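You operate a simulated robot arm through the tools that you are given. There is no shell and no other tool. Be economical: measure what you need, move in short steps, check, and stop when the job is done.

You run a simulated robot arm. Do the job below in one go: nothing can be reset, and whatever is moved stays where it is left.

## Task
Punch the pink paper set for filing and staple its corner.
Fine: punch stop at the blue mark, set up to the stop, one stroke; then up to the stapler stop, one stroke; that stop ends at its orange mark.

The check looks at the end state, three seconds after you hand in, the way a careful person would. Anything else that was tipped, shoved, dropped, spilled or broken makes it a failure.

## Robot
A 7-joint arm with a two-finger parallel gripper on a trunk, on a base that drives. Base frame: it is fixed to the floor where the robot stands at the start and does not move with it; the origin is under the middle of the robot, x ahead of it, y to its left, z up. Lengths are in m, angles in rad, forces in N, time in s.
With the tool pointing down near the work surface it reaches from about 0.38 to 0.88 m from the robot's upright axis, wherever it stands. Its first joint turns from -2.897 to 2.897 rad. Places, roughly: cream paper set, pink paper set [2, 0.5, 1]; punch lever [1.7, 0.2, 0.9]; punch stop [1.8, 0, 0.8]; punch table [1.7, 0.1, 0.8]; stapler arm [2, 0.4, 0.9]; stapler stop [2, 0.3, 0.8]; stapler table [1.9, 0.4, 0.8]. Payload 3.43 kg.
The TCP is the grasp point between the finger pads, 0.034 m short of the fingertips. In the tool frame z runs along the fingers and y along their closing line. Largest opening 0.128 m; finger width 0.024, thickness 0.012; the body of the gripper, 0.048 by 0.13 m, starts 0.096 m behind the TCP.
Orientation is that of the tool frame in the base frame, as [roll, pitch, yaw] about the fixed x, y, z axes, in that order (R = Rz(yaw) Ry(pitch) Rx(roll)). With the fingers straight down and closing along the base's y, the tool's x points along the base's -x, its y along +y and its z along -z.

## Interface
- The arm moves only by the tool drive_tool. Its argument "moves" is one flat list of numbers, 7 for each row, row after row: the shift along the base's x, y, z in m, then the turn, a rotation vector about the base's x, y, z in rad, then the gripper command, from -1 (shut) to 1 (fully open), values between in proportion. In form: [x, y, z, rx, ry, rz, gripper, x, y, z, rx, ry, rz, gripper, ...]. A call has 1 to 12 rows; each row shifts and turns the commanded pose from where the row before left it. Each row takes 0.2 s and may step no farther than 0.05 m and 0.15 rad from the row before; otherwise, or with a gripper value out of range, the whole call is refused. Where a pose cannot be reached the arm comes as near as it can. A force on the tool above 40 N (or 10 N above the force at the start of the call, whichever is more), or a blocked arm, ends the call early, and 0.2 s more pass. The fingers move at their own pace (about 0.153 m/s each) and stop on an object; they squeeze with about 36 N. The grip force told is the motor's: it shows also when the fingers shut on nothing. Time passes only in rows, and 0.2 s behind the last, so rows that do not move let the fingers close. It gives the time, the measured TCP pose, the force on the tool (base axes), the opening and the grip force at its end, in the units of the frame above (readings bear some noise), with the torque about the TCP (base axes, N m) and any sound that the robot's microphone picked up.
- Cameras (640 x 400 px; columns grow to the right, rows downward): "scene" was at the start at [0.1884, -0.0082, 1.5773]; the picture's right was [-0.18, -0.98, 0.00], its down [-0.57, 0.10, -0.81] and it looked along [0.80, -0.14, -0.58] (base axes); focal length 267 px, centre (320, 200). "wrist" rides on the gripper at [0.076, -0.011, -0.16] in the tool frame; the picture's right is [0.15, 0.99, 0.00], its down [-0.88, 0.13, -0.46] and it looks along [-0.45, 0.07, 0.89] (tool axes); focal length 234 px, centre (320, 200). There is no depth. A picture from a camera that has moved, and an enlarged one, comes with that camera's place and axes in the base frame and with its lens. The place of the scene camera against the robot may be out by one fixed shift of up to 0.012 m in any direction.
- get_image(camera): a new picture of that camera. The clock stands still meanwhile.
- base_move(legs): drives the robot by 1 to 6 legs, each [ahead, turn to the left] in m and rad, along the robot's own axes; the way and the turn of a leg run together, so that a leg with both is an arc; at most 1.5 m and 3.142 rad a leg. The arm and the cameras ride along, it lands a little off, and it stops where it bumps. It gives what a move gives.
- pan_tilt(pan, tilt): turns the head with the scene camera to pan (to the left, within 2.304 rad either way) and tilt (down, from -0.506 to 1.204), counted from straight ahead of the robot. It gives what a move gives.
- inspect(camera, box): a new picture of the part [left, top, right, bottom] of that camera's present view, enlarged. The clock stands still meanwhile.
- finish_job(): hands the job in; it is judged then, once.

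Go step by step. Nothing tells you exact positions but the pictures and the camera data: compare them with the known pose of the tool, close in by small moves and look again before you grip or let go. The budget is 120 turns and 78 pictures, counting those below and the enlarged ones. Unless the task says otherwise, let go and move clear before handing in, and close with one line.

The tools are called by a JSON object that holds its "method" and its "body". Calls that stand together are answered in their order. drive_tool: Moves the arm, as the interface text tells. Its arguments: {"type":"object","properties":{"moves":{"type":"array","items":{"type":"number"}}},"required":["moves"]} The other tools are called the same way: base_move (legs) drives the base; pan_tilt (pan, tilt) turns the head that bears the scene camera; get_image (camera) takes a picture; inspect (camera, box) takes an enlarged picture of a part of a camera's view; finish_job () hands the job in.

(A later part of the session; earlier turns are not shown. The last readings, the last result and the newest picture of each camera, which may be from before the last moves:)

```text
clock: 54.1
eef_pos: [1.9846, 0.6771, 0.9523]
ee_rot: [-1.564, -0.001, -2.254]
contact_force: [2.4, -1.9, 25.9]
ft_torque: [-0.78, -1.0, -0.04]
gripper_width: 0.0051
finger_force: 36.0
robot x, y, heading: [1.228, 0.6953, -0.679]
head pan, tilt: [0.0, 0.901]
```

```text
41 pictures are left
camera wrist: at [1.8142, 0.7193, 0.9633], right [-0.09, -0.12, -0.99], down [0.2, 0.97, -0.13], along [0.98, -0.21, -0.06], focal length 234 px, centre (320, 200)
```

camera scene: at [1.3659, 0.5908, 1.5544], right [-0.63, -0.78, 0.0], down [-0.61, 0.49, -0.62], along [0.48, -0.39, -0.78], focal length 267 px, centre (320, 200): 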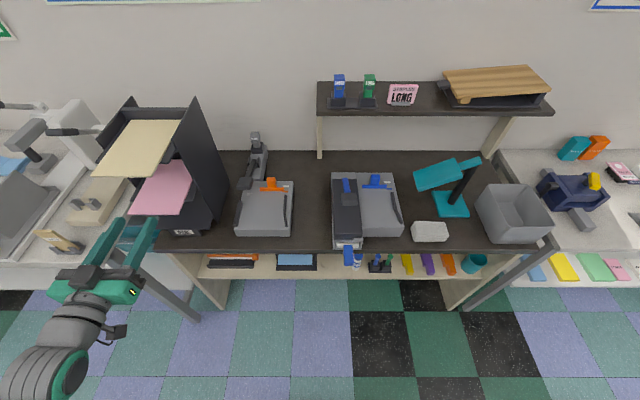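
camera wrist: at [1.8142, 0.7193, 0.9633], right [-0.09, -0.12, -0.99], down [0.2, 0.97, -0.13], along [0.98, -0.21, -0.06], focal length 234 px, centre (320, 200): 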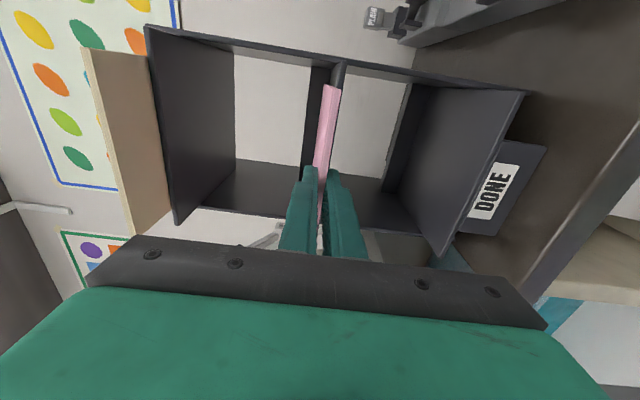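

Gripped (5 mm thick). I lift slightly and draw it straight out of the rack.

{"method": "drive_tool", "body": {"moves": [0, 0, 0.004, 0, 0, 0, -1, 0, 0, 0.006, 0, 0, 0, -1, -0.0156, 0.0126, 0, 0, 0, 0, -1, -0.0233, 0.0189, 0, 0, 0, 0, -1, -0.0233, 0.0189, 0, 0, 0, 0, -1, -0.0233, 0.0189, 0, 0, 0, 0, -1, -0.0233, 0.0189, 0, 0, 0, 0, -1]}}

{"method": "inspect", "body": {"camera": "scene", "box": [0, 80, 260, 320]}}

```text
clock: 55.7
eef_pos: [1.8759, 0.7649, 0.9585]
ee_rot: [-1.569, 0.0, -2.255]
contact_force: [1.3, -0.1, -1.1]
ft_torque: [0.06, 0.09, -0.01]
gripper_width: 0.0052
finger_force: 36.0
robot x, y, heading: [1.2285, 0.6962, -0.681]
head pan, tilt: [0.0, 0.901]
```

```text
1.67 times, centred on (130, 200) of scene
camera zoom: at [1.3661, 0.5907, 1.5543], right [-0.63, -0.78, 0.0], down [-0.61, 0.49, -0.62], along [0.48, -0.39, -0.78], focal length 444 px, centre (637, 200)
```

zoom: 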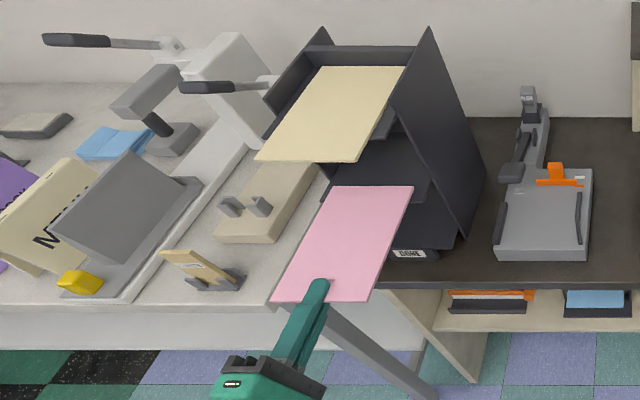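

Paper is out nearly fully, held straight (≈0.148×0.21 m). I back the base 0.2 m straight, which clears the rack and gives the arm room.

{"method": "base_move", "body": {"legs": [[-0.2, 0]]}}

{"method": "get_image", "body": {"camera": "scene"}}

```text
clock: 57.3
eef_pos: [1.7642, 0.8558, 0.9571]
ee_rot: [-1.571, 0.0, -2.254]
contact_force: [0.4, 1.0, -1.3]
ft_torque: [0.08, 0.1, 0.0]
gripper_width: 0.0054
finger_force: 36.2
robot x, y, heading: [1.1192, 0.7891, -0.682]
head pan, tilt: [0.0, 0.901]
stopped in leg 1: the robot was blocked; the commanded pose is now the measured one
```

```text
39 pictures are left
camera scene: at [1.2543, 0.6802, 1.5544], right [-0.63, -0.78, 0.0], down [-0.61, 0.49, -0.62], along [0.48, -0.39, -0.78], focal length 267 px, centre (320, 200)
```

scene: 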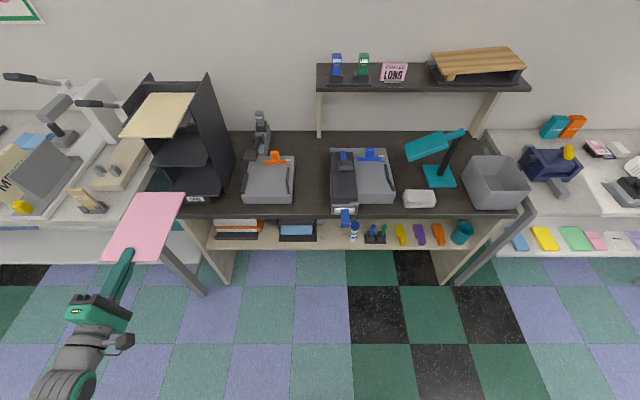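

The base bumped something behind after 0.14 m. I look behind to see what it touched.

{"method": "pan_tilt", "body": {"pan": 2.3, "tilt": 0.9}}

{"method": "get_image", "body": {"camera": "scene"}}

{"method": "pan_tilt", "body": {"pan": -2.3, "tilt": 0.9}}

{"method": "get_image", "body": {"camera": "scene"}}

```text
clock: 59.5
eef_pos: [1.7648, 0.8562, 0.9588]
ee_rot: [-1.57, -0.003, -2.255]
contact_force: [-0.6, -0.3, -1.2]
ft_torque: [0.08, 0.11, 0.01]
gripper_width: 0.005
finger_force: 36.0
robot x, y, heading: [1.118, 0.7843, -0.687]
head pan, tilt: [2.3, 0.901]
```

```text
38 pictures are left
camera scene: at [1.1923, 0.8032, 1.5543], right [1.0, 0.05, 0.0], down [0.04, -0.78, -0.62], along [-0.03, 0.62, -0.78], focal length 267 px, centre (320, 200)
```

scene: 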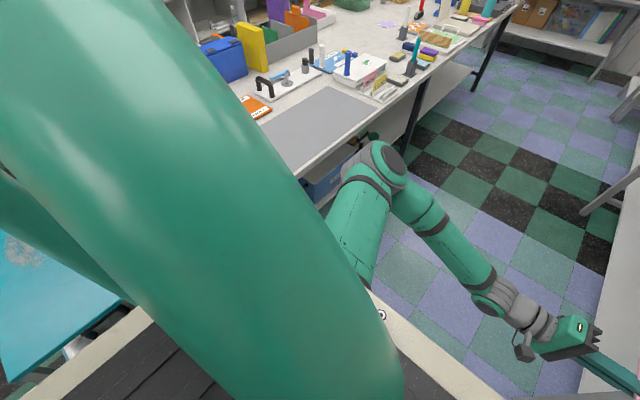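

```text
clock: 63.1
eef_pos: [1.7629, 0.855, 0.958]
ee_rot: [-1.569, -0.002, -2.252]
contact_force: [-0.4, 0.2, -2.2]
ft_torque: [0.08, 0.1, -0.01]
gripper_width: 0.0054
finger_force: 36.2
robot x, y, heading: [1.1155, 0.7873, -0.68]
head pan, tilt: [-2.3, 0.901]
```

```text
37 pictures are left
camera scene: at [1.1212, 0.7159, 1.5544], right [-0.16, 0.99, 0.0], down [0.77, 0.12, -0.62], along [-0.61, -0.1, -0.78], focal length 267 px, centre (320, 200)
```

scene: 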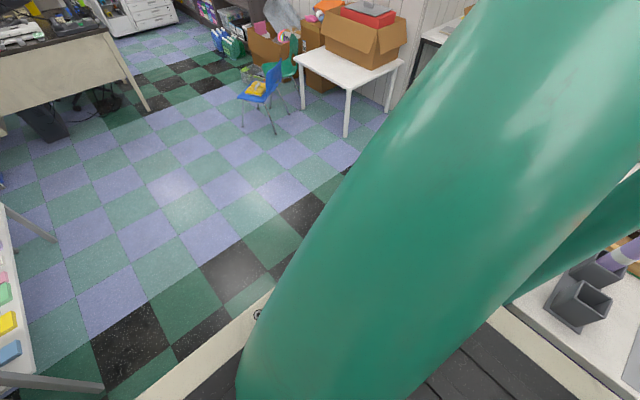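

Nothing behind seems disturbed; a heavy table edge stopped the base. I ease forward 3 cm, look ahead again, and carry the set across to the punch side.

{"method": "base_move", "body": {"legs": [[0.03, 0]]}}

{"method": "pan_tilt", "body": {"pan": 0, "tilt": 0.9}}

{"method": "drive_tool", "body": {"moves": [-0.0302, -0.0373, 0, 0, 0, 0, -1, -0.0302, -0.0373, 0, 0, 0, 0, -1, -0.0302, -0.0373, 0, 0, 0, 0, -1, -0.0302, -0.0373, 0, 0, 0, 0, -1, -0.0302, -0.0373, 0, 0, 0, 0, -1, -0.0302, -0.0373, 0, 0, 0, 0, -1, -0.0302, -0.0373, 0, 0, 0, 0, -1, -0.0302, -0.0373, 0, 0, 0, 0, -1, -0.0302, -0.0373, 0, 0, 0, 0, -1, -0.0302, -0.0373, 0, 0, 0, 0, -1, -0.0302, -0.0373, 0, 0, 0, 0, -1, -0.0302, -0.0373, 0, 0, 0, 0, -1]}}

{"method": "get_image", "body": {"camera": "scene"}}

```text
clock: 64.0
eef_pos: [1.7881, 0.8363, 0.9576]
ee_rot: [-1.569, -0.001, -2.253]
contact_force: [0.1, -0.4, -0.4]
ft_torque: [0.11, 0.1, 0.01]
gripper_width: 0.0053
finger_force: 36.4
robot x, y, heading: [1.1401, 0.768, -0.684]
head pan, tilt: [-2.3, 0.901]
```

```text
clock: 66.1
eef_pos: [1.787, 0.8373, 0.9585]
ee_rot: [-1.57, -0.001, -2.253]
contact_force: [-0.3, 0.3, -1.7]
ft_torque: [0.11, 0.08, -0.03]
gripper_width: 0.0051
finger_force: 36.1
robot x, y, heading: [1.1381, 0.7684, -0.687]
head pan, tilt: [0.0, 0.901]
```

```text
clock: 68.7
eef_pos: [1.5934, 0.5417, 1.0061]
ee_rot: [-1.57, -0.002, -2.255]
contact_force: [-0.5, 0.0, -1.1]
ft_torque: [0.09, 0.1, -0.02]
gripper_width: 0.0054
finger_force: 36.1
out of reach, approached as far as the arm can: row 7, 8, 9, 10, 11, 12
robot x, y, heading: [1.1449, 0.767, -0.685]
head pan, tilt: [0.0, 0.901]
```

```text
36 pictures are left
camera scene: at [1.2772, 0.6613, 1.5544], right [-0.63, -0.78, 0.0], down [-0.61, 0.49, -0.62], along [0.48, -0.39, -0.78], focal length 267 px, centre (320, 200)
```

scene: 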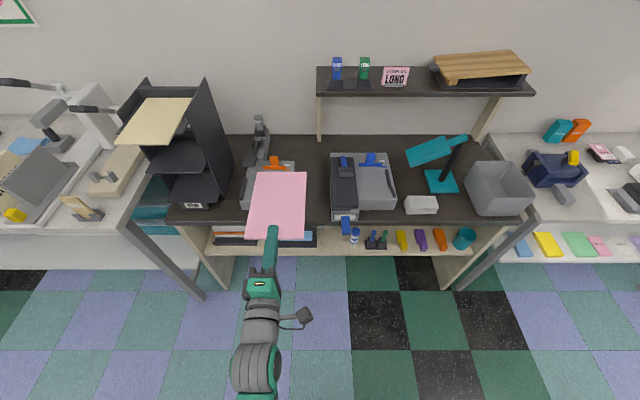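

Horizontal reach is limited close to the robot axis. I extend outward along U a bit and see where it settles.

{"method": "drive_tool", "body": {"moves": [0.0233, -0.0189, 0, 0, 0, 0, -1, 0.0233, -0.0189, 0, 0, 0, 0, -1, 0.0156, -0.0126, 0, 0, 0, 0, -1, 0, 0, 0, 0, 0, 0, -1, 0, 0, 0, 0, 0, 0, -1]}}

```text
clock: 69.9
eef_pos: [1.655, 0.4921, 1.0065]
ee_rot: [-1.569, 0.0, -2.252]
contact_force: [0.4, 0.7, -0.6]
ft_torque: [0.08, 0.1, 0.02]
gripper_width: 0.0053
finger_force: 35.9
robot x, y, heading: [1.1406, 0.7666, -0.683]
head pan, tilt: [0.0, 0.901]
```

{"method": "drive_tool", "body": {"moves": [-0.0293, -0.0363, 0, 0, 0, 0, -1, -0.0293, -0.0363, 0, 0, 0, 0, -1, -0.0293, -0.0363, 0, 0, 0, 0, -1, -0.0293, -0.0363, 0, 0, 0, 0, -1, -0.0293, -0.0363, 0, 0, 0, 0, -1, -0.0293, -0.0363, 0, 0, 0, 0, -1, -0.0233, 0.0189, 0, 0, 0, 0, -1, -0.0156, 0.0126, -0.03, 0, 0, 0, -1, 0, 0, -0.03, 0, 0, 0, -1, 0, 0, -0.03, 0, 0, 0, -1, 0, 0, 0, 0, 0, 0, -1]}}

{"method": "inspect", "body": {"camera": "scene", "box": [260, 120, 460, 280]}}

{"method": "get_image", "body": {"camera": "wrist"}}

```text
clock: 72.3
eef_pos: [1.6344, 0.4819, 0.9462]
ee_rot: [-1.571, -0.001, -2.261]
contact_force: [-0.7, -0.3, -1.5]
ft_torque: [0.07, 0.1, 0.02]
gripper_width: 0.0055
finger_force: 36.4
out of reach, approached as far as the arm can: row 1, 2, 3, 4, 5, 6, 7, 8, 9, 10
robot x, y, heading: [1.1399, 0.7686, -0.682]
head pan, tilt: [0.0, 0.901]
```

```text
2.50 times, centred on (360, 200) of scene
camera zoom: at [1.2773, 0.6613, 1.5544], right [-0.63, -0.78, 0.0], down [-0.61, 0.49, -0.62], along [0.48, -0.39, -0.78], focal length 666 px, centre (220, 200)
```

zoom: 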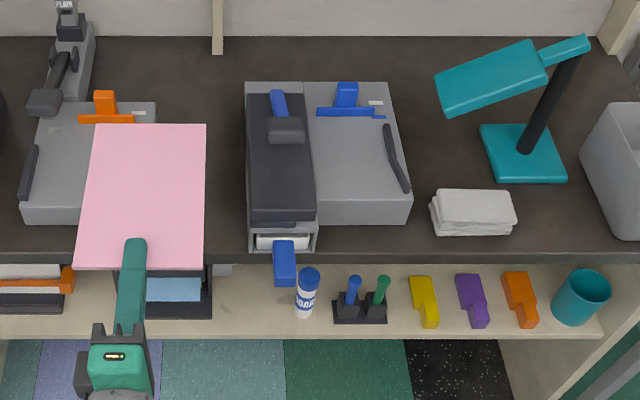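

```text
34 pictures are left
camera wrist: at [1.4644, 0.5266, 0.9578], right [-0.09, -0.11, -0.99], down [0.21, 0.97, -0.13], along [0.97, -0.22, -0.07], focal length 234 px, centre (320, 200)
```

wrist: 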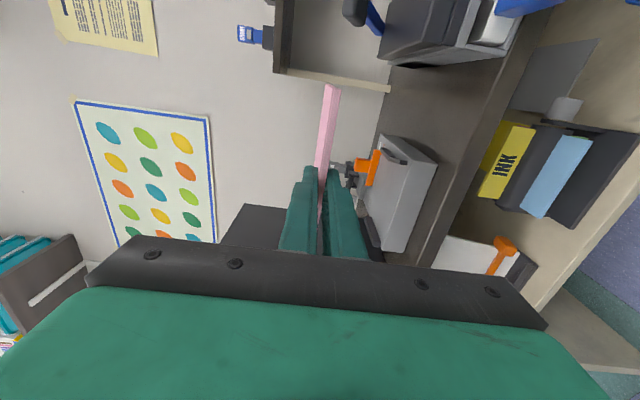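

A joint limit blocks reaching right with this wrist pose, while working left of the axis is fine. So I'll shift the base right ~0.52 m; first raise the set well above everything.

{"method": "drive_tool", "body": {"moves": [0, 0, 0.045, 0, 0, 0, -1, 0, 0, 0.045, 0, 0, 0, -1, 0, 0, 0.045, 0, 0, 0, -1, 0, 0, 0.045, 0, 0, 0, -1, 0, 0, 0.045, 0, 0, 0, -1, 0, 0, 0.045, 0, 0, 0, -1]}}

```text
clock: 73.7
eef_pos: [1.6787, 0.4682, 1.2017]
ee_rot: [-1.57, 0.0, -2.255]
contact_force: [0.4, 0.7, -1.4]
ft_torque: [0.07, 0.1, -0.05]
gripper_width: 0.0054
finger_force: 36.0
out of reach, approached as far as the arm can: row 3, 4, 5, 6
robot x, y, heading: [1.1368, 0.7713, -0.681]
head pan, tilt: [0.0, 0.901]
```

{"method": "base_move", "body": {"legs": [[0, -1.571], [0.5, 0], [0, 1.571]]}}

{"method": "get_image", "body": {"camera": "scene"}}

```text
clock: 75.7
eef_pos: [1.5568, 0.2934, 1.2002]
ee_rot: [-1.569, 0.001, -2.599]
contact_force: [-0.1, 0.7, -1.1]
ft_torque: [0.1, 0.04, -0.02]
gripper_width: 0.0051
finger_force: 35.9
robot x, y, heading: [1.1484, 0.7601, -0.907]
head pan, tilt: [0.0, 0.901]
stopped in leg 1: the robot was blocked; the commanded pose is now the measured one
```

```text
33 pictures are left
camera scene: at [1.2588, 0.6242, 1.5543], right [-0.79, -0.62, 0.0], down [-0.48, 0.62, -0.62], along [0.38, -0.49, -0.78], focal length 267 px, centre (320, 200)
```

scene: 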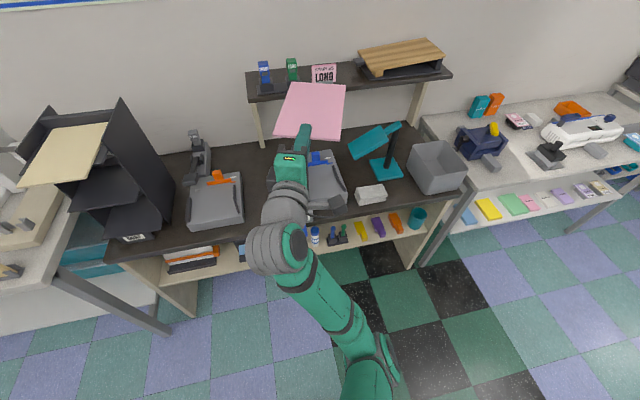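

The base is catching on the table behind. I drive forward 0.12 m first, then turn, shift right and turn back.

{"method": "base_move", "body": {"legs": [[0.1, 0], [0, -1.344], [0.47, 0], [0, 1.571]]}}

{"method": "get_image", "body": {"camera": "scene"}}

```text
clock: 87.4
eef_pos: [1.4065, -0.0519, 1.2009]
ee_rot: [-1.568, 0.001, -2.387]
contact_force: [-0.3, 0.3, -0.9]
ft_torque: [0.09, 0.09, 0.01]
gripper_width: 0.0049
finger_force: 36.2
robot x, y, heading: [0.9113, 0.3205, -0.694]
head pan, tilt: [0.0, 0.901]
```

```text
32 pictures are left
camera scene: at [1.0475, 0.2107, 1.5543], right [-0.64, -0.77, 0.0], down [-0.6, 0.5, -0.62], along [0.48, -0.4, -0.78], focal length 267 px, centre (320, 200)
```

scene: 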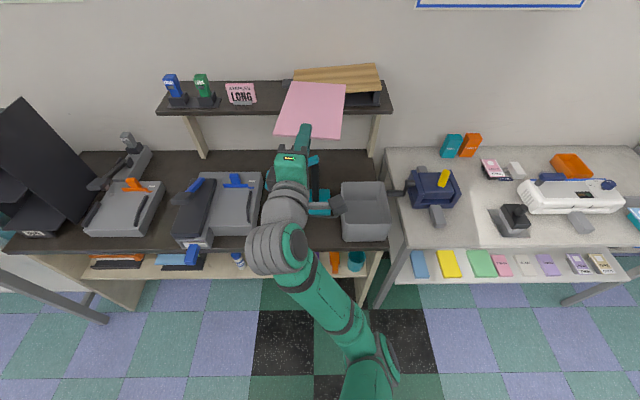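

Good. I back up 8 cm, re-align the tool heading, and move the set to just in front of the punch table, still high.

{"method": "base_move", "body": {"legs": [[-0.08, 0.01]]}}

{"method": "drive_tool", "body": {"moves": [0.0129, 0.0371, 0, 0, 0, 0.0155, -1, 0.0129, 0.0371, 0, 0, 0, 0.0155, -1, 0.0129, 0.0371, 0, 0, 0, 0.0155, -1, 0.0129, 0.0371, 0, 0, 0, 0.0155, -1, 0.0129, 0.0371, 0, 0, 0, 0.0155, -1, 0.0129, 0.0371, 0, 0, 0, 0.0155, -1, 0.0129, 0.0371, 0, 0, 0, 0.0155, -1, 0.0129, 0.0371, 0, 0, 0, 0.0155, -1]}}

```text
clock: 88.4
eef_pos: [1.3473, 0.0046, 1.2008]
ee_rot: [-1.569, 0.0, -2.375]
contact_force: [0.4, 0.8, -1.0]
ft_torque: [0.09, 0.08, 0.0]
gripper_width: 0.0051
finger_force: 36.1
robot x, y, heading: [0.8466, 0.372, -0.683]
head pan, tilt: [0.0, 0.901]
```

```text
clock: 90.2
eef_pos: [1.444, 0.2318, 1.1708]
ee_rot: [-1.568, -0.002, -2.249]
contact_force: [-0.6, 0.4, -0.8]
ft_torque: [0.06, 0.11, 0.03]
gripper_width: 0.0051
finger_force: 36.2
out of reach, approached as far as the arm can: row 1, 6, 7, 8
robot x, y, heading: [0.8486, 0.3687, -0.679]
head pan, tilt: [0.0, 0.901]
```

Lower to z≈0.95 then shift left/back to the insertion lane.

{"method": "drive_tool", "body": {"moves": [0, 0, -0.045, 0, 0, 0, -1, 0, 0, -0.045, 0, 0, 0, -1, 0, 0, -0.045, 0, 0, 0, -1, 0, 0, -0.045, 0, 0, 0, -1, 0, 0, -0.04, 0, 0, 0, -1, 0.011, 0.052, 0, 0, 0, 0, -1]}}

```text
refused: row 6 steps farther than a row can; nothing moved
```

{"method": "drive_tool", "body": {"moves": [0, 0, -0.045, 0, 0, 0, -1, 0, 0, -0.045, 0, 0, 0, -1, 0, 0, -0.045, 0, 0, 0, -1, 0, 0, -0.045, 0, 0, 0, -1, 0, 0, -0.04, 0, 0, 0, -1, 0.0041, 0.0289, 0, 0, 0, 0, -1, 0.0041, 0.0289, 0, 0, 0, 0, -1]}}

{"method": "get_image", "body": {"camera": "scene"}}

```text
clock: 91.8
eef_pos: [1.452, 0.2876, 0.9515]
ee_rot: [-1.565, -0.001, -2.251]
contact_force: [-1.1, 0.6, -1.5]
ft_torque: [0.11, 0.11, -0.07]
gripper_width: 0.0051
finger_force: 36.4
robot x, y, heading: [0.8503, 0.3732, -0.682]
head pan, tilt: [0.0, 0.901]
```

```text
31 pictures are left
camera scene: at [0.9861, 0.264, 1.5544], right [-0.63, -0.78, 0.0], down [-0.61, 0.49, -0.62], along [0.48, -0.39, -0.78], focal length 267 px, centre (320, 200)
```

scene: 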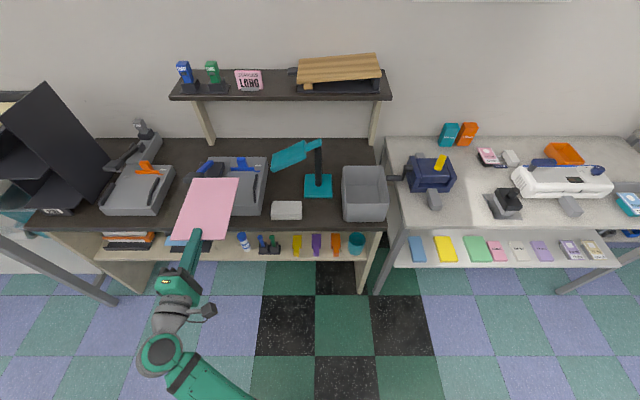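

{"method": "inspect", "body": {"camera": "scene", "box": [150, 140, 310, 260]}}

{"method": "get_image", "body": {"camera": "wrist"}}

```text
3.33 times, centred on (230, 200) of scene
camera zoom: at [0.9861, 0.264, 1.5544], right [-0.63, -0.78, 0.0], down [-0.61, 0.49, -0.62], along [0.48, -0.39, -0.78], focal length 888 px, centre (620, 200)
```

zoom: 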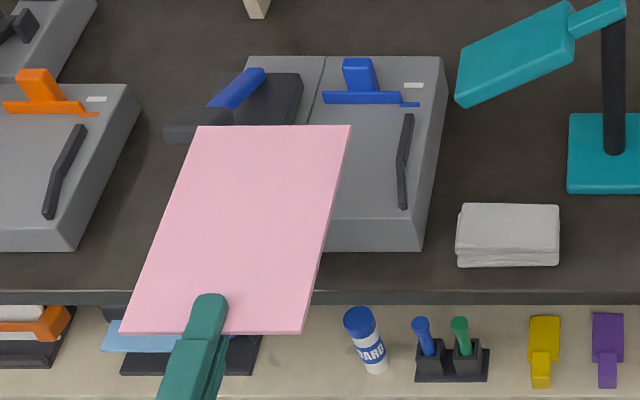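

```text
29 pictures are left
camera wrist: at [1.2806, 0.3307, 0.9628], right [-0.09, -0.12, -0.99], down [0.2, 0.97, -0.13], along [0.98, -0.21, -0.06], focal length 234 px, centre (320, 200)
```

wrist: 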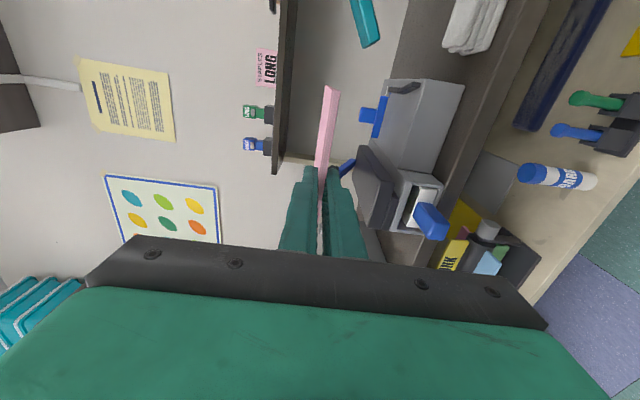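

{"method": "inspect", "body": {"camera": "wrist", "box": [330, 60, 490, 260]}}

```text
2.00 times, centred on (410, 160) of wrist
camera zoom: at [1.2806, 0.3307, 0.9628], right [-0.09, -0.12, -0.99], down [0.2, 0.97, -0.13], along [0.98, -0.21, -0.06], focal length 468 px, centre (140, 280)
```

zoom: 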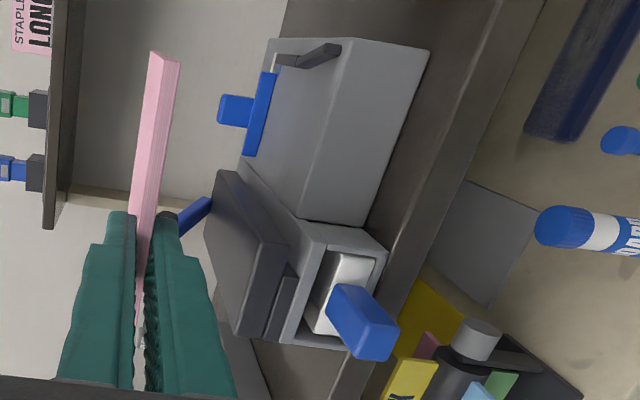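

The punch throat is a ~1 cm slot under the dark slab with a rear support block; the paper's right edge is ~5 mm left of the fence line and yawed ~0.02. I correct, lower to just above the table, and check.

{"method": "drive_tool", "body": {"moves": [-0.0022, -0.0027, -0.03, 0, 0, -0.02, -1, 0, 0, -0.03, 0, 0, 0, -1, 0, 0, -0.03, 0, 0, 0, -1, 0, 0, -0.012, 0, 0, 0, -1, 0, 0, 0, 0, 0, 0, -1]}}

{"method": "inspect", "body": {"camera": "scene", "box": [150, 140, 310, 260]}}

{"method": "inspect", "body": {"camera": "wrist", "box": [220, 40, 460, 240]}}

```text
clock: 93.0
eef_pos: [1.4492, 0.2885, 0.8494]
ee_rot: [-1.568, 0.001, -2.273]
contact_force: [1.0, -1.2, 6.3]
ft_torque: [-0.47, -1.15, -0.12]
gripper_width: 0.0059
finger_force: 36.1
robot x, y, heading: [0.8471, 0.3686, -0.683]
head pan, tilt: [0.0, 0.901]
```

```text
3.33 times, centred on (230, 200) of scene
camera zoom: at [0.9859, 0.2639, 1.5544], right [-0.63, -0.78, 0.0], down [-0.61, 0.49, -0.62], along [0.48, -0.39, -0.78], focal length 888 px, centre (620, 200)
```

zoom: 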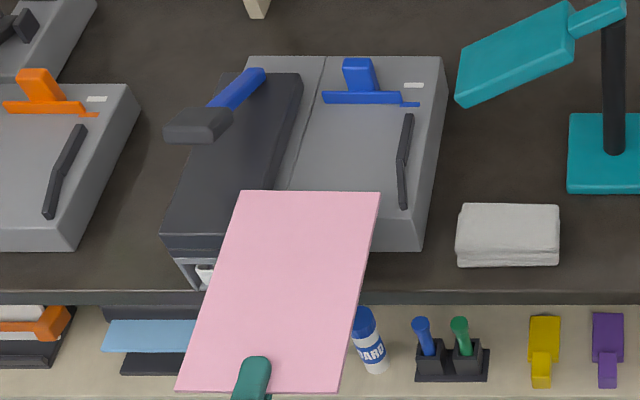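

```text
2.00 times, centred on (340, 140) of wrist
camera zoom: at [1.2799, 0.3324, 0.8616], right [-0.09, -0.11, -0.99], down [0.22, 0.97, -0.13], along [0.97, -0.23, -0.06], focal length 468 px, centre (280, 320)
```

zoom: 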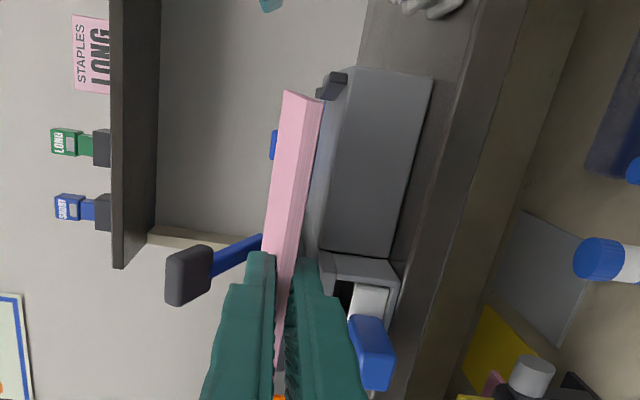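

The paper's rear-left corner came down on the punch slab, which sticks out farther forward than the table. I raise, draw back 9 cm, then lower in front of it.

{"method": "drive_tool", "body": {"moves": [0, 0, 0.02, 0, 0, 0, -1, 0, 0, 0.02, 0, 0, 0, -1, -0.0233, 0.0189, 0, 0, 0, 0, -1, -0.0233, 0.0189, 0, 0, 0, 0, -1, -0.0233, 0.0189, 0, 0, 0, 0, -1, 0, 0, 0, 0, 0, 0, -1]}}

```text
clock: 94.4
eef_pos: [1.3798, 0.3434, 0.8891]
ee_rot: [-1.569, 0.001, -2.272]
contact_force: [0.2, -0.1, -1.5]
ft_torque: [0.06, 0.11, -0.02]
gripper_width: 0.0051
finger_force: 36.4
robot x, y, heading: [0.8498, 0.3695, -0.683]
head pan, tilt: [0.0, 0.901]
```

{"method": "drive_tool", "body": {"moves": [-0.0093, 0.0075, 0, 0, 0, 0, -1, 0, 0, -0.028, 0, 0, 0, -1, 0, 0, -0.026, 0, 0, 0, -1, 0, 0, 0, 0, 0, 0, -1]}}

{"method": "inspect", "body": {"camera": "scene", "box": [150, 140, 310, 260]}}

{"method": "inspect", "body": {"camera": "wrist", "box": [220, 40, 460, 240]}}

```text
clock: 95.4
eef_pos: [1.3695, 0.3492, 0.8359]
ee_rot: [-1.568, 0.001, -2.273]
contact_force: [-0.5, -0.4, -0.8]
ft_torque: [0.08, 0.07, 0.0]
gripper_width: 0.005
finger_force: 35.5
robot x, y, heading: [0.8464, 0.3677, -0.682]
head pan, tilt: [0.0, 0.901]
```

```text
3.33 times, centred on (230, 200) of scene
camera zoom: at [0.9861, 0.2639, 1.5544], right [-0.63, -0.78, 0.0], down [-0.61, 0.49, -0.62], along [0.48, -0.39, -0.78], focal length 888 px, centre (620, 200)
```

zoom: 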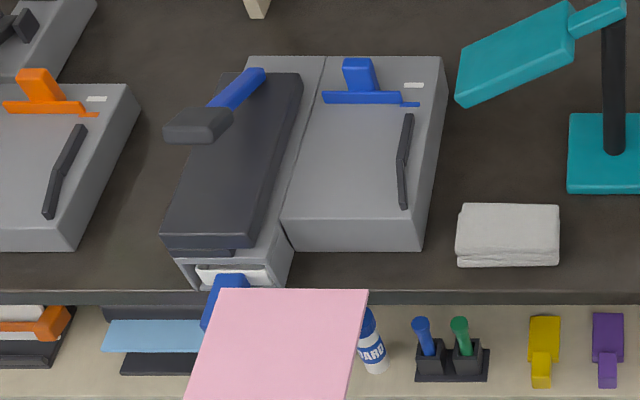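

```text
2.00 times, centred on (340, 140) of wrist
camera zoom: at [1.1994, 0.3962, 0.8474], right [-0.09, -0.11, -0.99], down [0.22, 0.97, -0.13], along [0.97, -0.23, -0.06], focal length 468 px, centre (280, 320)
```

zoom: 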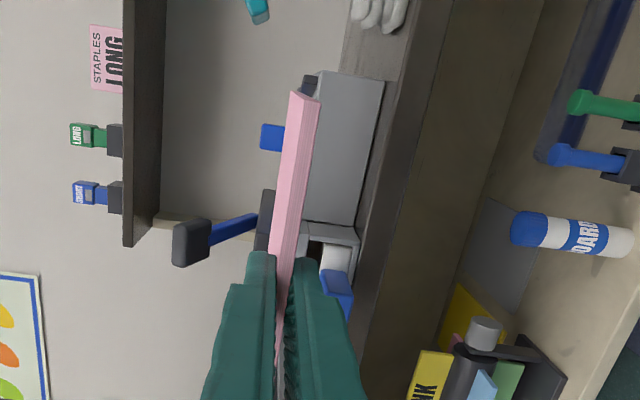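

The paper now matches the table's orientation and lies between fence and support lines. I advance 4 cm with a 3 mm shift right and re-measure.

{"method": "drive_tool", "body": {"moves": [0.0068, -0.0093, -0.001, 0, 0, 0, -1, 0.0068, -0.0072, 0, 0, 0, 0, -1, 0.0078, -0.0063, 0, 0, 0, 0, -1, 0.0078, -0.0063, 0, 0, 0, 0, -1]}}

{"method": "inspect", "body": {"camera": "scene", "box": [170, 140, 290, 240]}}

```text
clock: 96.4
eef_pos: [1.3977, 0.3224, 0.8341]
ee_rot: [-1.566, 0.0, -2.273]
contact_force: [-0.5, -0.5, -0.3]
ft_torque: [0.07, 0.05, -0.03]
gripper_width: 0.0053
finger_force: 35.8
robot x, y, heading: [0.8502, 0.3695, -0.683]
head pan, tilt: [0.0, 0.901]
```

```text
4.00 times, centred on (230, 190) of scene
camera zoom: at [0.9861, 0.2639, 1.5544], right [-0.63, -0.78, 0.0], down [-0.61, 0.49, -0.62], along [0.48, -0.39, -0.78], focal length 1066 px, centre (680, 240)
```

zoom: 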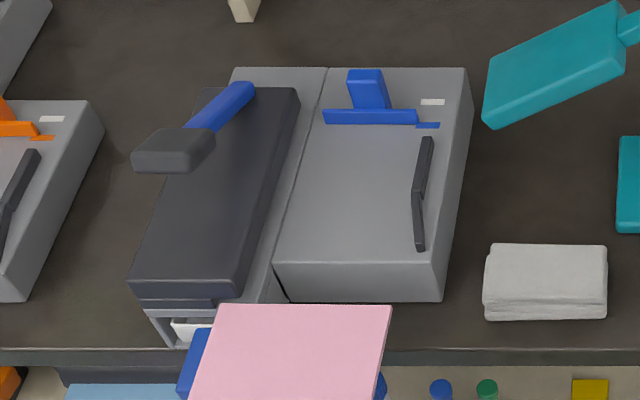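

Clearances look fine: ~5 mm to the support block, ~1 mm to the fence line. Advance 6 cm more.

{"method": "drive_tool", "body": {"moves": [0.0117, -0.0094, 0, 0, 0, 0, -1, 0.0117, -0.0094, 0, 0, 0, 0, -1, 0.0117, -0.0094, 0, 0, 0, 0, -1, 0.0117, -0.0094, 0, 0, 0, 0, -1]}}

{"method": "inspect", "body": {"camera": "scene", "box": [170, 140, 290, 240]}}

```text
clock: 97.1
eef_pos: [1.4164, 0.3075, 0.8334]
ee_rot: [-1.571, 0.0, -2.27]
contact_force: [-13.4, 6.4, 0.6]
ft_torque: [-0.09, -0.31, -0.07]
gripper_width: 0.0052
finger_force: 36.1
robot x, y, heading: [0.8484, 0.3696, -0.685]
head pan, tilt: [0.0, 0.901]
stopped in row 3: the force on the tool passed its limit at 83 N (the readings are from after the stop); the commanded pose is now the measured one
```

```text
4.00 times, centred on (230, 190) of scene
camera zoom: at [0.9852, 0.2644, 1.5544], right [-0.63, -0.78, 0.0], down [-0.61, 0.49, -0.62], along [0.48, -0.39, -0.78], focal length 1066 px, centre (680, 240)
```

zoom: 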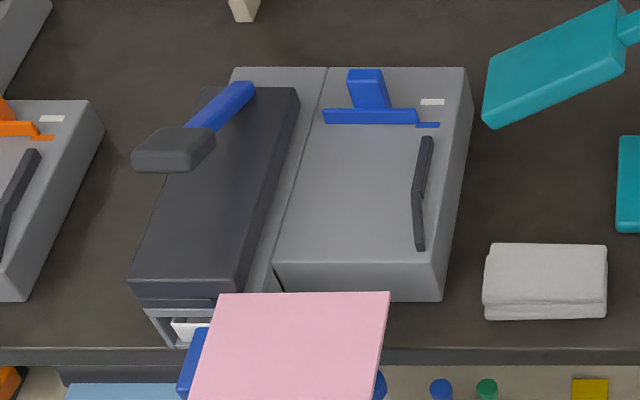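

It met resistance: the paper nose is at the punch base's front face, probably a touch low (or at the support block). I back off 2 cm and look along the slot.

{"method": "drive_tool", "body": {"moves": [-0.0156, 0.0126, 0, 0, 0, 0, -1, 0, 0, 0, 0, 0, 0, -1]}}

{"method": "inspect", "body": {"camera": "wrist", "box": [270, 70, 390, 170]}}

```text
clock: 97.7
eef_pos: [1.4028, 0.3193, 0.8328]
ee_rot: [-1.57, -0.002, -2.272]
contact_force: [0.3, 0.4, -1.1]
ft_torque: [0.07, 0.1, 0.01]
gripper_width: 0.0051
finger_force: 36.1
robot x, y, heading: [0.8495, 0.3733, -0.685]
head pan, tilt: [0.0, 0.901]
```

```text
4.00 times, centred on (330, 120) of wrist
camera zoom: at [1.2333, 0.3654, 0.8454], right [-0.1, -0.11, -0.99], down [0.22, 0.97, -0.13], along [0.97, -0.23, -0.07], focal length 937 px, centre (280, 520)
```

zoom: 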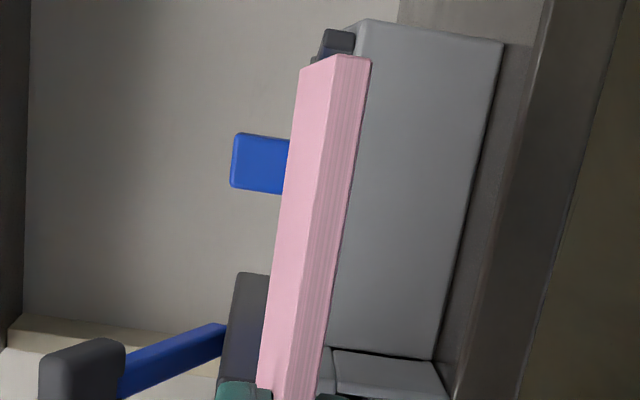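

Re-measuring, the table top is about z≈0.815 (the earlier "touch" was the knob), so the paper was too high and met the slab. I lower 11 mm and try gently.

{"method": "drive_tool", "body": {"moves": [0, 0, -0.011, 0, 0, 0, -1, 0.0062, -0.005, 0, 0, 0, 0, -1, 0.0062, -0.005, 0, 0, 0, 0, -1, 0.0047, -0.0038, 0, 0, 0, 0, -1, 0.0047, -0.0038, 0, 0, 0, 0, -1, 0.0047, -0.0038, 0, 0, 0, 0, -1]}}

{"method": "inspect", "body": {"camera": "scene", "box": [170, 140, 290, 240]}}

```text
clock: 99.1
eef_pos: [1.4303, 0.2984, 0.8213]
ee_rot: [-1.572, -0.002, -2.271]
contact_force: [-0.6, 0.9, -0.9]
ft_torque: [0.08, 0.12, 0.0]
gripper_width: 0.0053
finger_force: 36.2
robot x, y, heading: [0.845, 0.3687, -0.681]
head pan, tilt: [0.0, 0.901]
```

```text
4.00 times, centred on (230, 190) of scene
camera zoom: at [0.9857, 0.2642, 1.5544], right [-0.63, -0.78, 0.0], down [-0.61, 0.49, -0.62], along [0.48, -0.39, -0.78], focal length 1066 px, centre (680, 240)
```

zoom: 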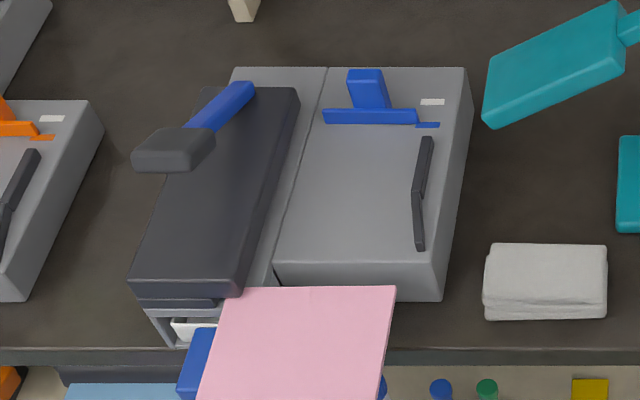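

The set has slipped under the slab. Advance 9 cm more gently and re-check lateral alignment.

{"method": "drive_tool", "body": {"moves": [0.0078, -0.0063, 0, 0, 0, 0, -1, 0.0078, -0.0063, 0, 0, 0, 0, -1, 0.0078, -0.0063, 0, 0, 0, 0, -1, 0.0078, -0.0063, 0, 0, 0, 0, -1, 0.0078, -0.0063, 0, 0, 0, 0, -1, 0.0078, -0.0063, 0, 0, 0, 0, -1, 0.0078, -0.0063, 0, 0, 0, 0, -1, 0.0078, -0.0063, 0, 0, 0, 0, -1, 0.0078, -0.0063, 0, 0, 0, 0, -1]}}

{"method": "inspect", "body": {"camera": "scene", "box": [170, 140, 290, 240]}}

```text
clock: 101.1
eef_pos: [1.5011, 0.2414, 0.8223]
ee_rot: [-1.572, -0.003, -2.269]
contact_force: [0.3, 3.7, -0.5]
ft_torque: [-0.07, -0.01, 0.52]
gripper_width: 0.0052
finger_force: 36.2
robot x, y, heading: [0.8504, 0.3736, -0.684]
head pan, tilt: [0.0, 0.901]
```

```text
4.00 times, centred on (230, 190) of scene
camera zoom: at [0.9858, 0.2643, 1.5544], right [-0.63, -0.78, 0.0], down [-0.61, 0.49, -0.62], along [0.48, -0.39, -0.78], focal length 1066 px, centre (680, 240)
```

zoom: 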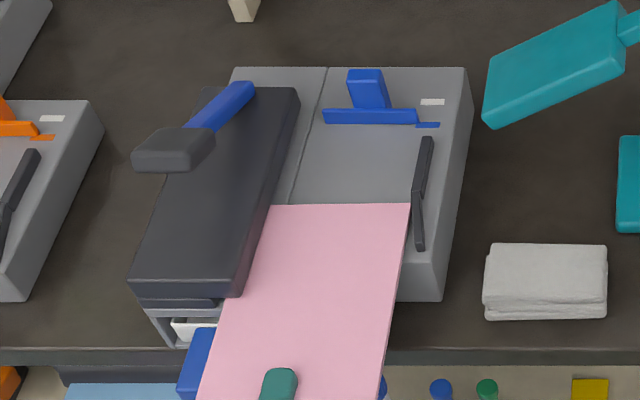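

The paper is along the fence. Continue 9 cm, then creep to the stop.

{"method": "drive_tool", "body": {"moves": [0.0084, -0.0055, 0, 0, 0, 0, -1, 0.0078, -0.0063, 0, 0, 0, 0, -1, 0.0078, -0.0063, 0, 0, 0, 0, -1, 0.0078, -0.0063, 0, 0, 0, 0, -1, 0.0078, -0.0063, 0, 0, 0, 0, -1, 0.0078, -0.0063, 0, 0, 0, 0, -1, 0.0078, -0.0063, 0, 0, 0, 0, -1, 0.0078, -0.0063, 0, 0, 0, 0, -1, 0.0078, -0.0063, 0, 0, 0, 0, -1]}}

{"method": "inspect", "body": {"camera": "scene", "box": [170, 140, 290, 240]}}

```text
clock: 103.1
eef_pos: [1.5707, 0.1861, 0.8216]
ee_rot: [-1.571, -0.002, -2.269]
contact_force: [3.9, 13.0, -0.8]
ft_torque: [0.01, 0.09, 1.28]
gripper_width: 0.0052
finger_force: 36.6
robot x, y, heading: [0.8453, 0.3726, -0.683]
head pan, tilt: [0.0, 0.901]
```

```text
4.00 times, centred on (230, 190) of scene
camera zoom: at [0.9859, 0.2646, 1.5544], right [-0.63, -0.78, 0.0], down [-0.61, 0.49, -0.62], along [0.48, -0.39, -0.78], focal length 1066 px, centre (680, 240)
```

zoom: 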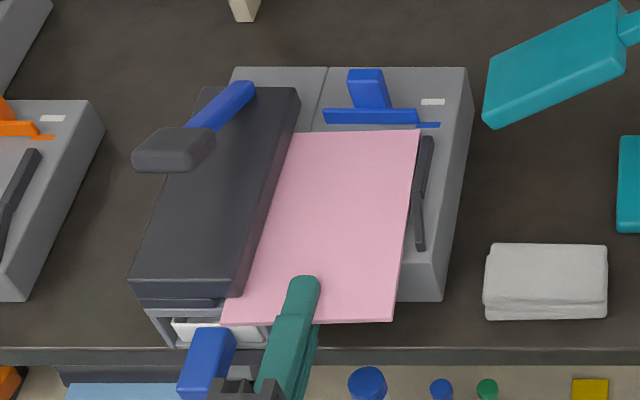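

{"method": "drive_tool", "body": {"moves": [0.0006, 0.0008, 0, 0, 0, 0.012, -1, 0.0031, -0.0025, 0, 0, 0, 0, -1, 0.0031, -0.0025, 0, 0, 0, 0, -1, 0.0023, -0.0019, 0, 0, 0, 0, -1, 0.0016, -0.0013, 0, 0, 0, 0, -1]}}

{"method": "inspect", "body": {"camera": "scene", "box": [220, 150, 280, 200]}}

```text
clock: 104.3
eef_pos: [1.5816, 0.1767, 0.8217]
ee_rot: [-1.57, -0.002, -2.259]
contact_force: [-0.5, -0.7, -2.2]
ft_torque: [0.07, 0.11, 0.01]
gripper_width: 0.0051
finger_force: 36.0
robot x, y, heading: [0.8498, 0.3713, -0.68]
head pan, tilt: [0.0, 0.901]
```

```text
8.00 times, centred on (250, 175) of scene
camera zoom: at [0.9858, 0.2642, 1.5543], right [-0.63, -0.78, 0.0], down [-0.61, 0.49, -0.62], along [0.48, -0.39, -0.78], focal length 2132 px, centre (880, 400)
```

zoom: 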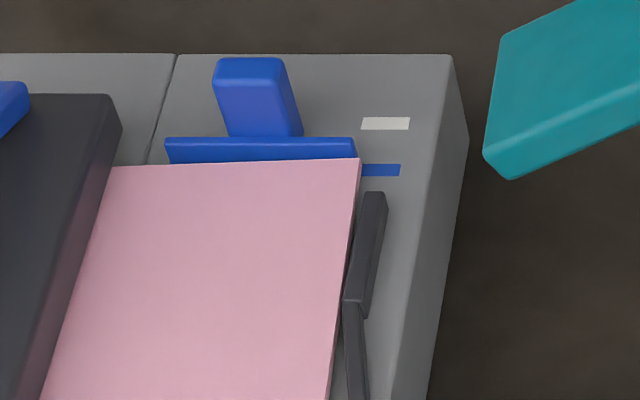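

At the stop nearly; the set has yawed ~0.05 rad counter-clockwise in the grip. I rotate it back about its rear-right corner.

{"method": "drive_tool", "body": {"moves": [0.0017, 0.0021, 0, 0, 0, -0.015, -1, 0.0017, 0.0021, 0, 0, 0, -0.015, -1, 0.0017, 0.0021, 0, 0, 0, -0.015, -1, 0, 0, 0, 0, 0, 0, -1]}}

{"method": "inspect", "body": {"camera": "scene", "box": [190, 140, 290, 230]}}

```text
clock: 105.3
eef_pos: [1.5868, 0.1847, 0.8223]
ee_rot: [-1.571, -0.002, -2.303]
contact_force: [-0.7, -0.4, -0.4]
ft_torque: [0.12, 0.11, -0.01]
gripper_width: 0.0052
finger_force: 35.8
robot x, y, heading: [0.847, 0.3741, -0.677]
head pan, tilt: [0.0, 0.901]
```

```text
4.44 times, centred on (240, 185) of scene
camera zoom: at [0.9858, 0.2642, 1.5543], right [-0.63, -0.78, 0.0], down [-0.61, 0.49, -0.62], along [0.48, -0.39, -0.78], focal length 1185 px, centre (676, 267)
```

zoom: 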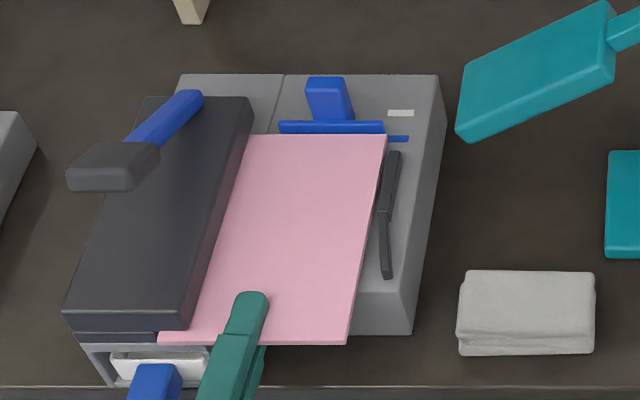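

Now square with the fence and stop. Creep forward to contact.

{"method": "drive_tool", "body": {"moves": [0.0016, -0.0013, 0, 0, 0, 0, -1, 0.0016, -0.0013, 0, 0, 0, 0, -1, 0.0016, -0.0013, 0, 0, 0, 0, -1]}}

{"method": "inspect", "body": {"camera": "scene", "box": [220, 150, 280, 200]}}

```text
clock: 106.1
eef_pos: [1.5919, 0.1802, 0.821]
ee_rot: [-1.571, -0.002, -2.305]
contact_force: [-0.1, -0.5, -0.6]
ft_torque: [0.07, 0.08, -0.08]
gripper_width: 0.005
finger_force: 36.1
robot x, y, heading: [0.8487, 0.3732, -0.685]
head pan, tilt: [0.0, 0.901]
```

```text
8.00 times, centred on (250, 175) of scene
camera zoom: at [0.9858, 0.2642, 1.5544], right [-0.63, -0.78, 0.0], down [-0.61, 0.49, -0.62], along [0.48, -0.39, -0.78], focal length 2132 px, centre (880, 400)
```

zoom: 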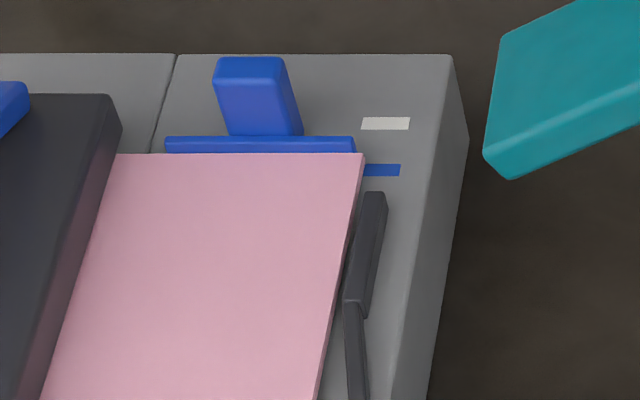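

{"method": "drive_tool", "body": {"moves": [0.0012, -0.0009, 0, 0, 0, 0, -1, 0.0012, -0.0009, 0, 0, 0, 0, -1]}}

```text
clock: 106.7
eef_pos: [1.5935, 0.1798, 0.8217]
ee_rot: [-1.571, -0.003, -2.301]
contact_force: [-1.0, 0.2, -1.8]
ft_torque: [0.14, 0.13, -0.16]
gripper_width: 0.0049
finger_force: 36.0
robot x, y, heading: [0.8494, 0.3694, -0.682]
head pan, tilt: [0.0, 0.901]
```

{"method": "drive_tool", "body": {"moves": [0.0012, -0.0009, 0, 0, 0, 0, -1, 0.0012, -0.0009, 0, 0, 0, 0, -1]}}

{"method": "inspect", "body": {"camera": "scene", "box": [220, 150, 280, 200]}}

```text
clock: 107.3
eef_pos: [1.5958, 0.1772, 0.8217]
ee_rot: [-1.57, 0.0, -2.304]
contact_force: [0.0, 0.6, -1.6]
ft_torque: [0.12, 0.08, 0.0]
gripper_width: 0.0053
finger_force: 36.0
robot x, y, heading: [0.8491, 0.3679, -0.682]
head pan, tilt: [0.0, 0.901]
```

```text
8.00 times, centred on (250, 175) of scene
camera zoom: at [0.9859, 0.2642, 1.5543], right [-0.63, -0.78, 0.0], down [-0.61, 0.49, -0.62], along [0.48, -0.39, -0.78], focal length 2132 px, centre (880, 400)
```

zoom: 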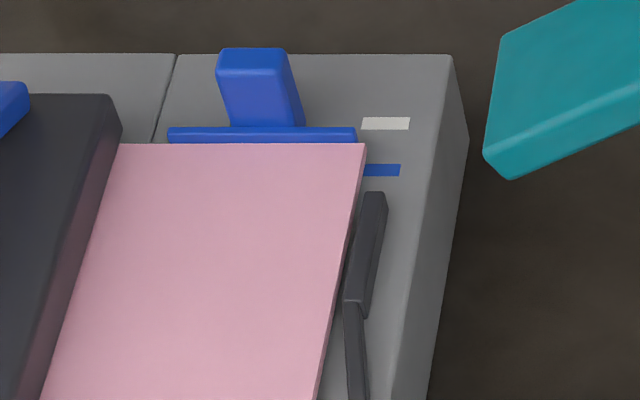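

Contact was at about the previous step; the stop slides easily and the set has pushed it ~6 mm past the mark. I'll release the set here and later draw stop and set back together with the stop's knob.

{"method": "drive_tool", "body": {"moves": [0, 0, 0, 0, 0, 0, -0.7, 0, 0, 0, 0, 0, 0, -0.7, -0.0156, 0.0126, 0, 0, 0, 0, -0.7, -0.0233, 0.0189, 0, 0, 0, 0, -0.7, -0.0233, 0.0189, 0, 0, 0, 0, -0.7, -0.0233, 0.0189, 0, 0, 0, 0, -0.7, 0, 0, 0.04, 0, 0, 0, -0.5, 0, 0, 0.04, 0, 0, 0, -0.3, 0, 0, 0.04, 0, 0, 0, -0.3]}}

{"method": "inspect", "body": {"camera": "scene", "box": [190, 140, 290, 230]}}

```text
clock: 109.3
eef_pos: [1.5121, 0.2464, 0.9419]
ee_rot: [-1.573, 0.0, -2.303]
contact_force: [-0.5, -0.2, 0.3]
ft_torque: [0.0, 0.04, 0.02]
gripper_width: 0.0448
finger_force: 0.0
robot x, y, heading: [0.8488, 0.3681, -0.686]
head pan, tilt: [0.0, 0.901]
```

```text
4.44 times, centred on (240, 185) of scene
camera zoom: at [0.9857, 0.2642, 1.5544], right [-0.63, -0.78, 0.0], down [-0.61, 0.49, -0.62], along [0.48, -0.39, -0.78], focal length 1185 px, centre (676, 267)
```

zoom: 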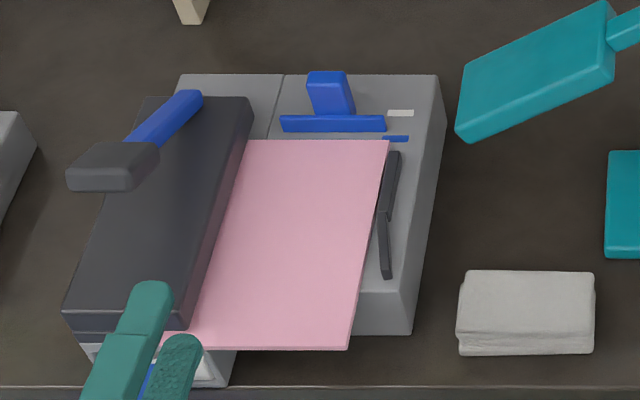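

Paper lies square in the punch. I retreat, and turn the tool back to pointing down to work the stop and lever.

{"method": "drive_tool", "body": {"moves": [-0.0194, 0.0157, 0.04, 0, 0, 0, -0.3, -0.0194, 0.0157, 0.04, 0, 0, 0, -0.3, -0.0194, 0.0157, 0.04, 0, 0, 0, -0.3, 0, 0, 0, 0.1115, -0.1003, 0, -0.3, 0, 0, 0, 0.1115, -0.1003, 0, -0.3, 0, 0, 0, 0.1115, -0.1003, 0, -0.3, 0, 0, 0, 0.1115, -0.1003, 0, -0.3, 0, 0, 0, 0.1115, -0.1003, 0, -0.3, 0, 0, 0, 0.1115, -0.1003, 0, -0.3, 0, 0, 0, 0.1115, -0.1003, 0, -0.3, 0, 0, 0, 0.1115, -0.1003, 0, -0.3, 0, 0, 0, 0.1115, -0.1003, 0, -0.3]}}

{"method": "drive_tool", "body": {"moves": [0, 0, 0, 0.1115, -0.1003, 0, -0.3, 0, 0, 0, 0.0528, -0.0475, 0, -0.3, 0, 0, 0, 0.1003, 0.1115, 0, -0.3, 0, 0, 0, 0.1003, 0.1115, 0, -0.3, 0, 0, 0, 0.1003, 0.1115, 0, -0.3, 0, 0, 0, 0.1003, 0.1115, 0, -0.3, 0, 0, 0, 0.1003, 0.1115, 0, -0.3, 0, 0, 0, 0.1003, 0.1115, 0, -0.3, 0, 0, 0, 0.1003, 0.1115, 0, -0.3, 0, 0, 0, 0.1003, 0.1115, 0, -0.3, 0, 0, 0, 0.1003, 0.1115, 0, -0.3, 0, 0, 0, 0.1003, 0.1115, 0, -0.3]}}

```text
clock: 111.9
eef_pos: [1.4622, 0.2778, 1.0943]
ee_rot: [-1.533, 1.356, -2.281]
contact_force: [-2.3, 4.6, -6.1]
ft_torque: [-0.54, -0.56, -0.22]
gripper_width: 0.0451
finger_force: 0.0
out of reach, approached as far as the arm can: row 9, 10
robot x, y, heading: [0.8479, 0.3712, -0.681]
head pan, tilt: [0.0, 0.901]
```

```text
clock: 114.5
eef_pos: [1.4607, 0.2852, 1.0898]
ee_rot: [-3.141, 0.068, 2.411]
contact_force: [-1.7, 0.6, -0.1]
ft_torque: [-0.08, 0.0, -0.01]
gripper_width: 0.0446
finger_force: 0.1
robot x, y, heading: [0.8491, 0.3741, -0.686]
head pan, tilt: [0.0, 0.901]
```

{"method": "drive_tool", "body": {"moves": [0, 0, 0, 0.0428, 0.0529, 0, -0.2, 0, 0, 0, 0, 0, 0.05, -0.2]}}

{"method": "base_move", "body": {"legs": [[0.16, 0]]}}

```text
clock: 115.1
eef_pos: [1.4603, 0.2847, 1.089]
ee_rot: [-3.137, 0.001, 2.461]
contact_force: [-0.1, -0.8, -0.4]
ft_torque: [0.03, -0.03, -0.02]
gripper_width: 0.0514
finger_force: 0.1
robot x, y, heading: [0.8485, 0.3738, -0.686]
head pan, tilt: [0.0, 0.901]
```

```text
clock: 116.5
eef_pos: [1.5869, 0.1826, 1.0891]
ee_rot: [-3.139, 0.001, 2.458]
contact_force: [-0.3, -0.6, 0.4]
ft_torque: [-0.06, -0.01, -0.02]
gripper_width: 0.0514
finger_force: 0.1
robot x, y, heading: [0.9779, 0.2689, -0.686]
head pan, tilt: [0.0, 0.901]
```

{"method": "drive_tool", "body": {"moves": [0.0281, -0.0278, -0.02, 0, 0, 0, -0.1, 0.0281, -0.0278, -0.02, 0, 0, 0, -0.1, 0.0281, -0.0278, -0.02, 0, 0, 0, -0.1, 0.0281, -0.0278, -0.02, 0, 0, 0, -0.1, 0.0281, -0.0278, -0.02, 0, 0, 0, -0.1, 0.0281, -0.0278, -0.02, 0, 0, 0, -0.1, 0, 0, -0.035, 0, 0, 0, -0.1]}}

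{"method": "inspect", "body": {"camera": "wrist", "box": [200, 20, 440, 220]}}

```text
clock: 118.1
eef_pos: [1.7493, 0.0207, 0.9385]
ee_rot: [-3.139, 0.005, 2.459]
contact_force: [-1.3, 0.3, -0.1]
ft_torque: [0.02, -0.01, 0.01]
gripper_width: 0.0575
finger_force: 0.1
out of reach, approached as far as the arm can: row 6
robot x, y, heading: [0.9729, 0.2692, -0.679]
head pan, tilt: [0.0, 0.901]
```

```text
2.00 times, centred on (320, 120) of wrist
camera zoom: at [1.6837, 0.0618, 1.0995], right [0.51, 0.86, 0.0], down [0.77, -0.45, 0.46], along [0.39, -0.24, -0.89], focal length 468 px, centre (320, 360)
```

zoom: 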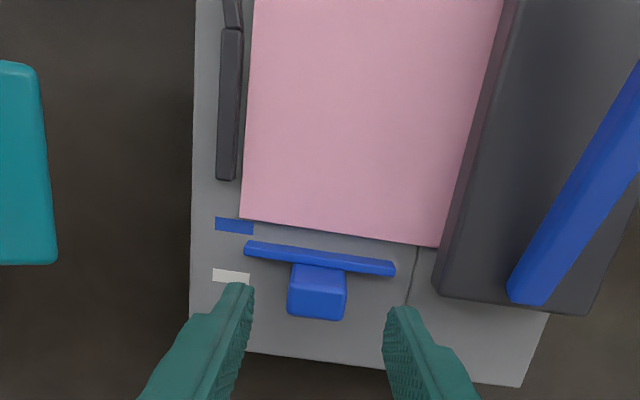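

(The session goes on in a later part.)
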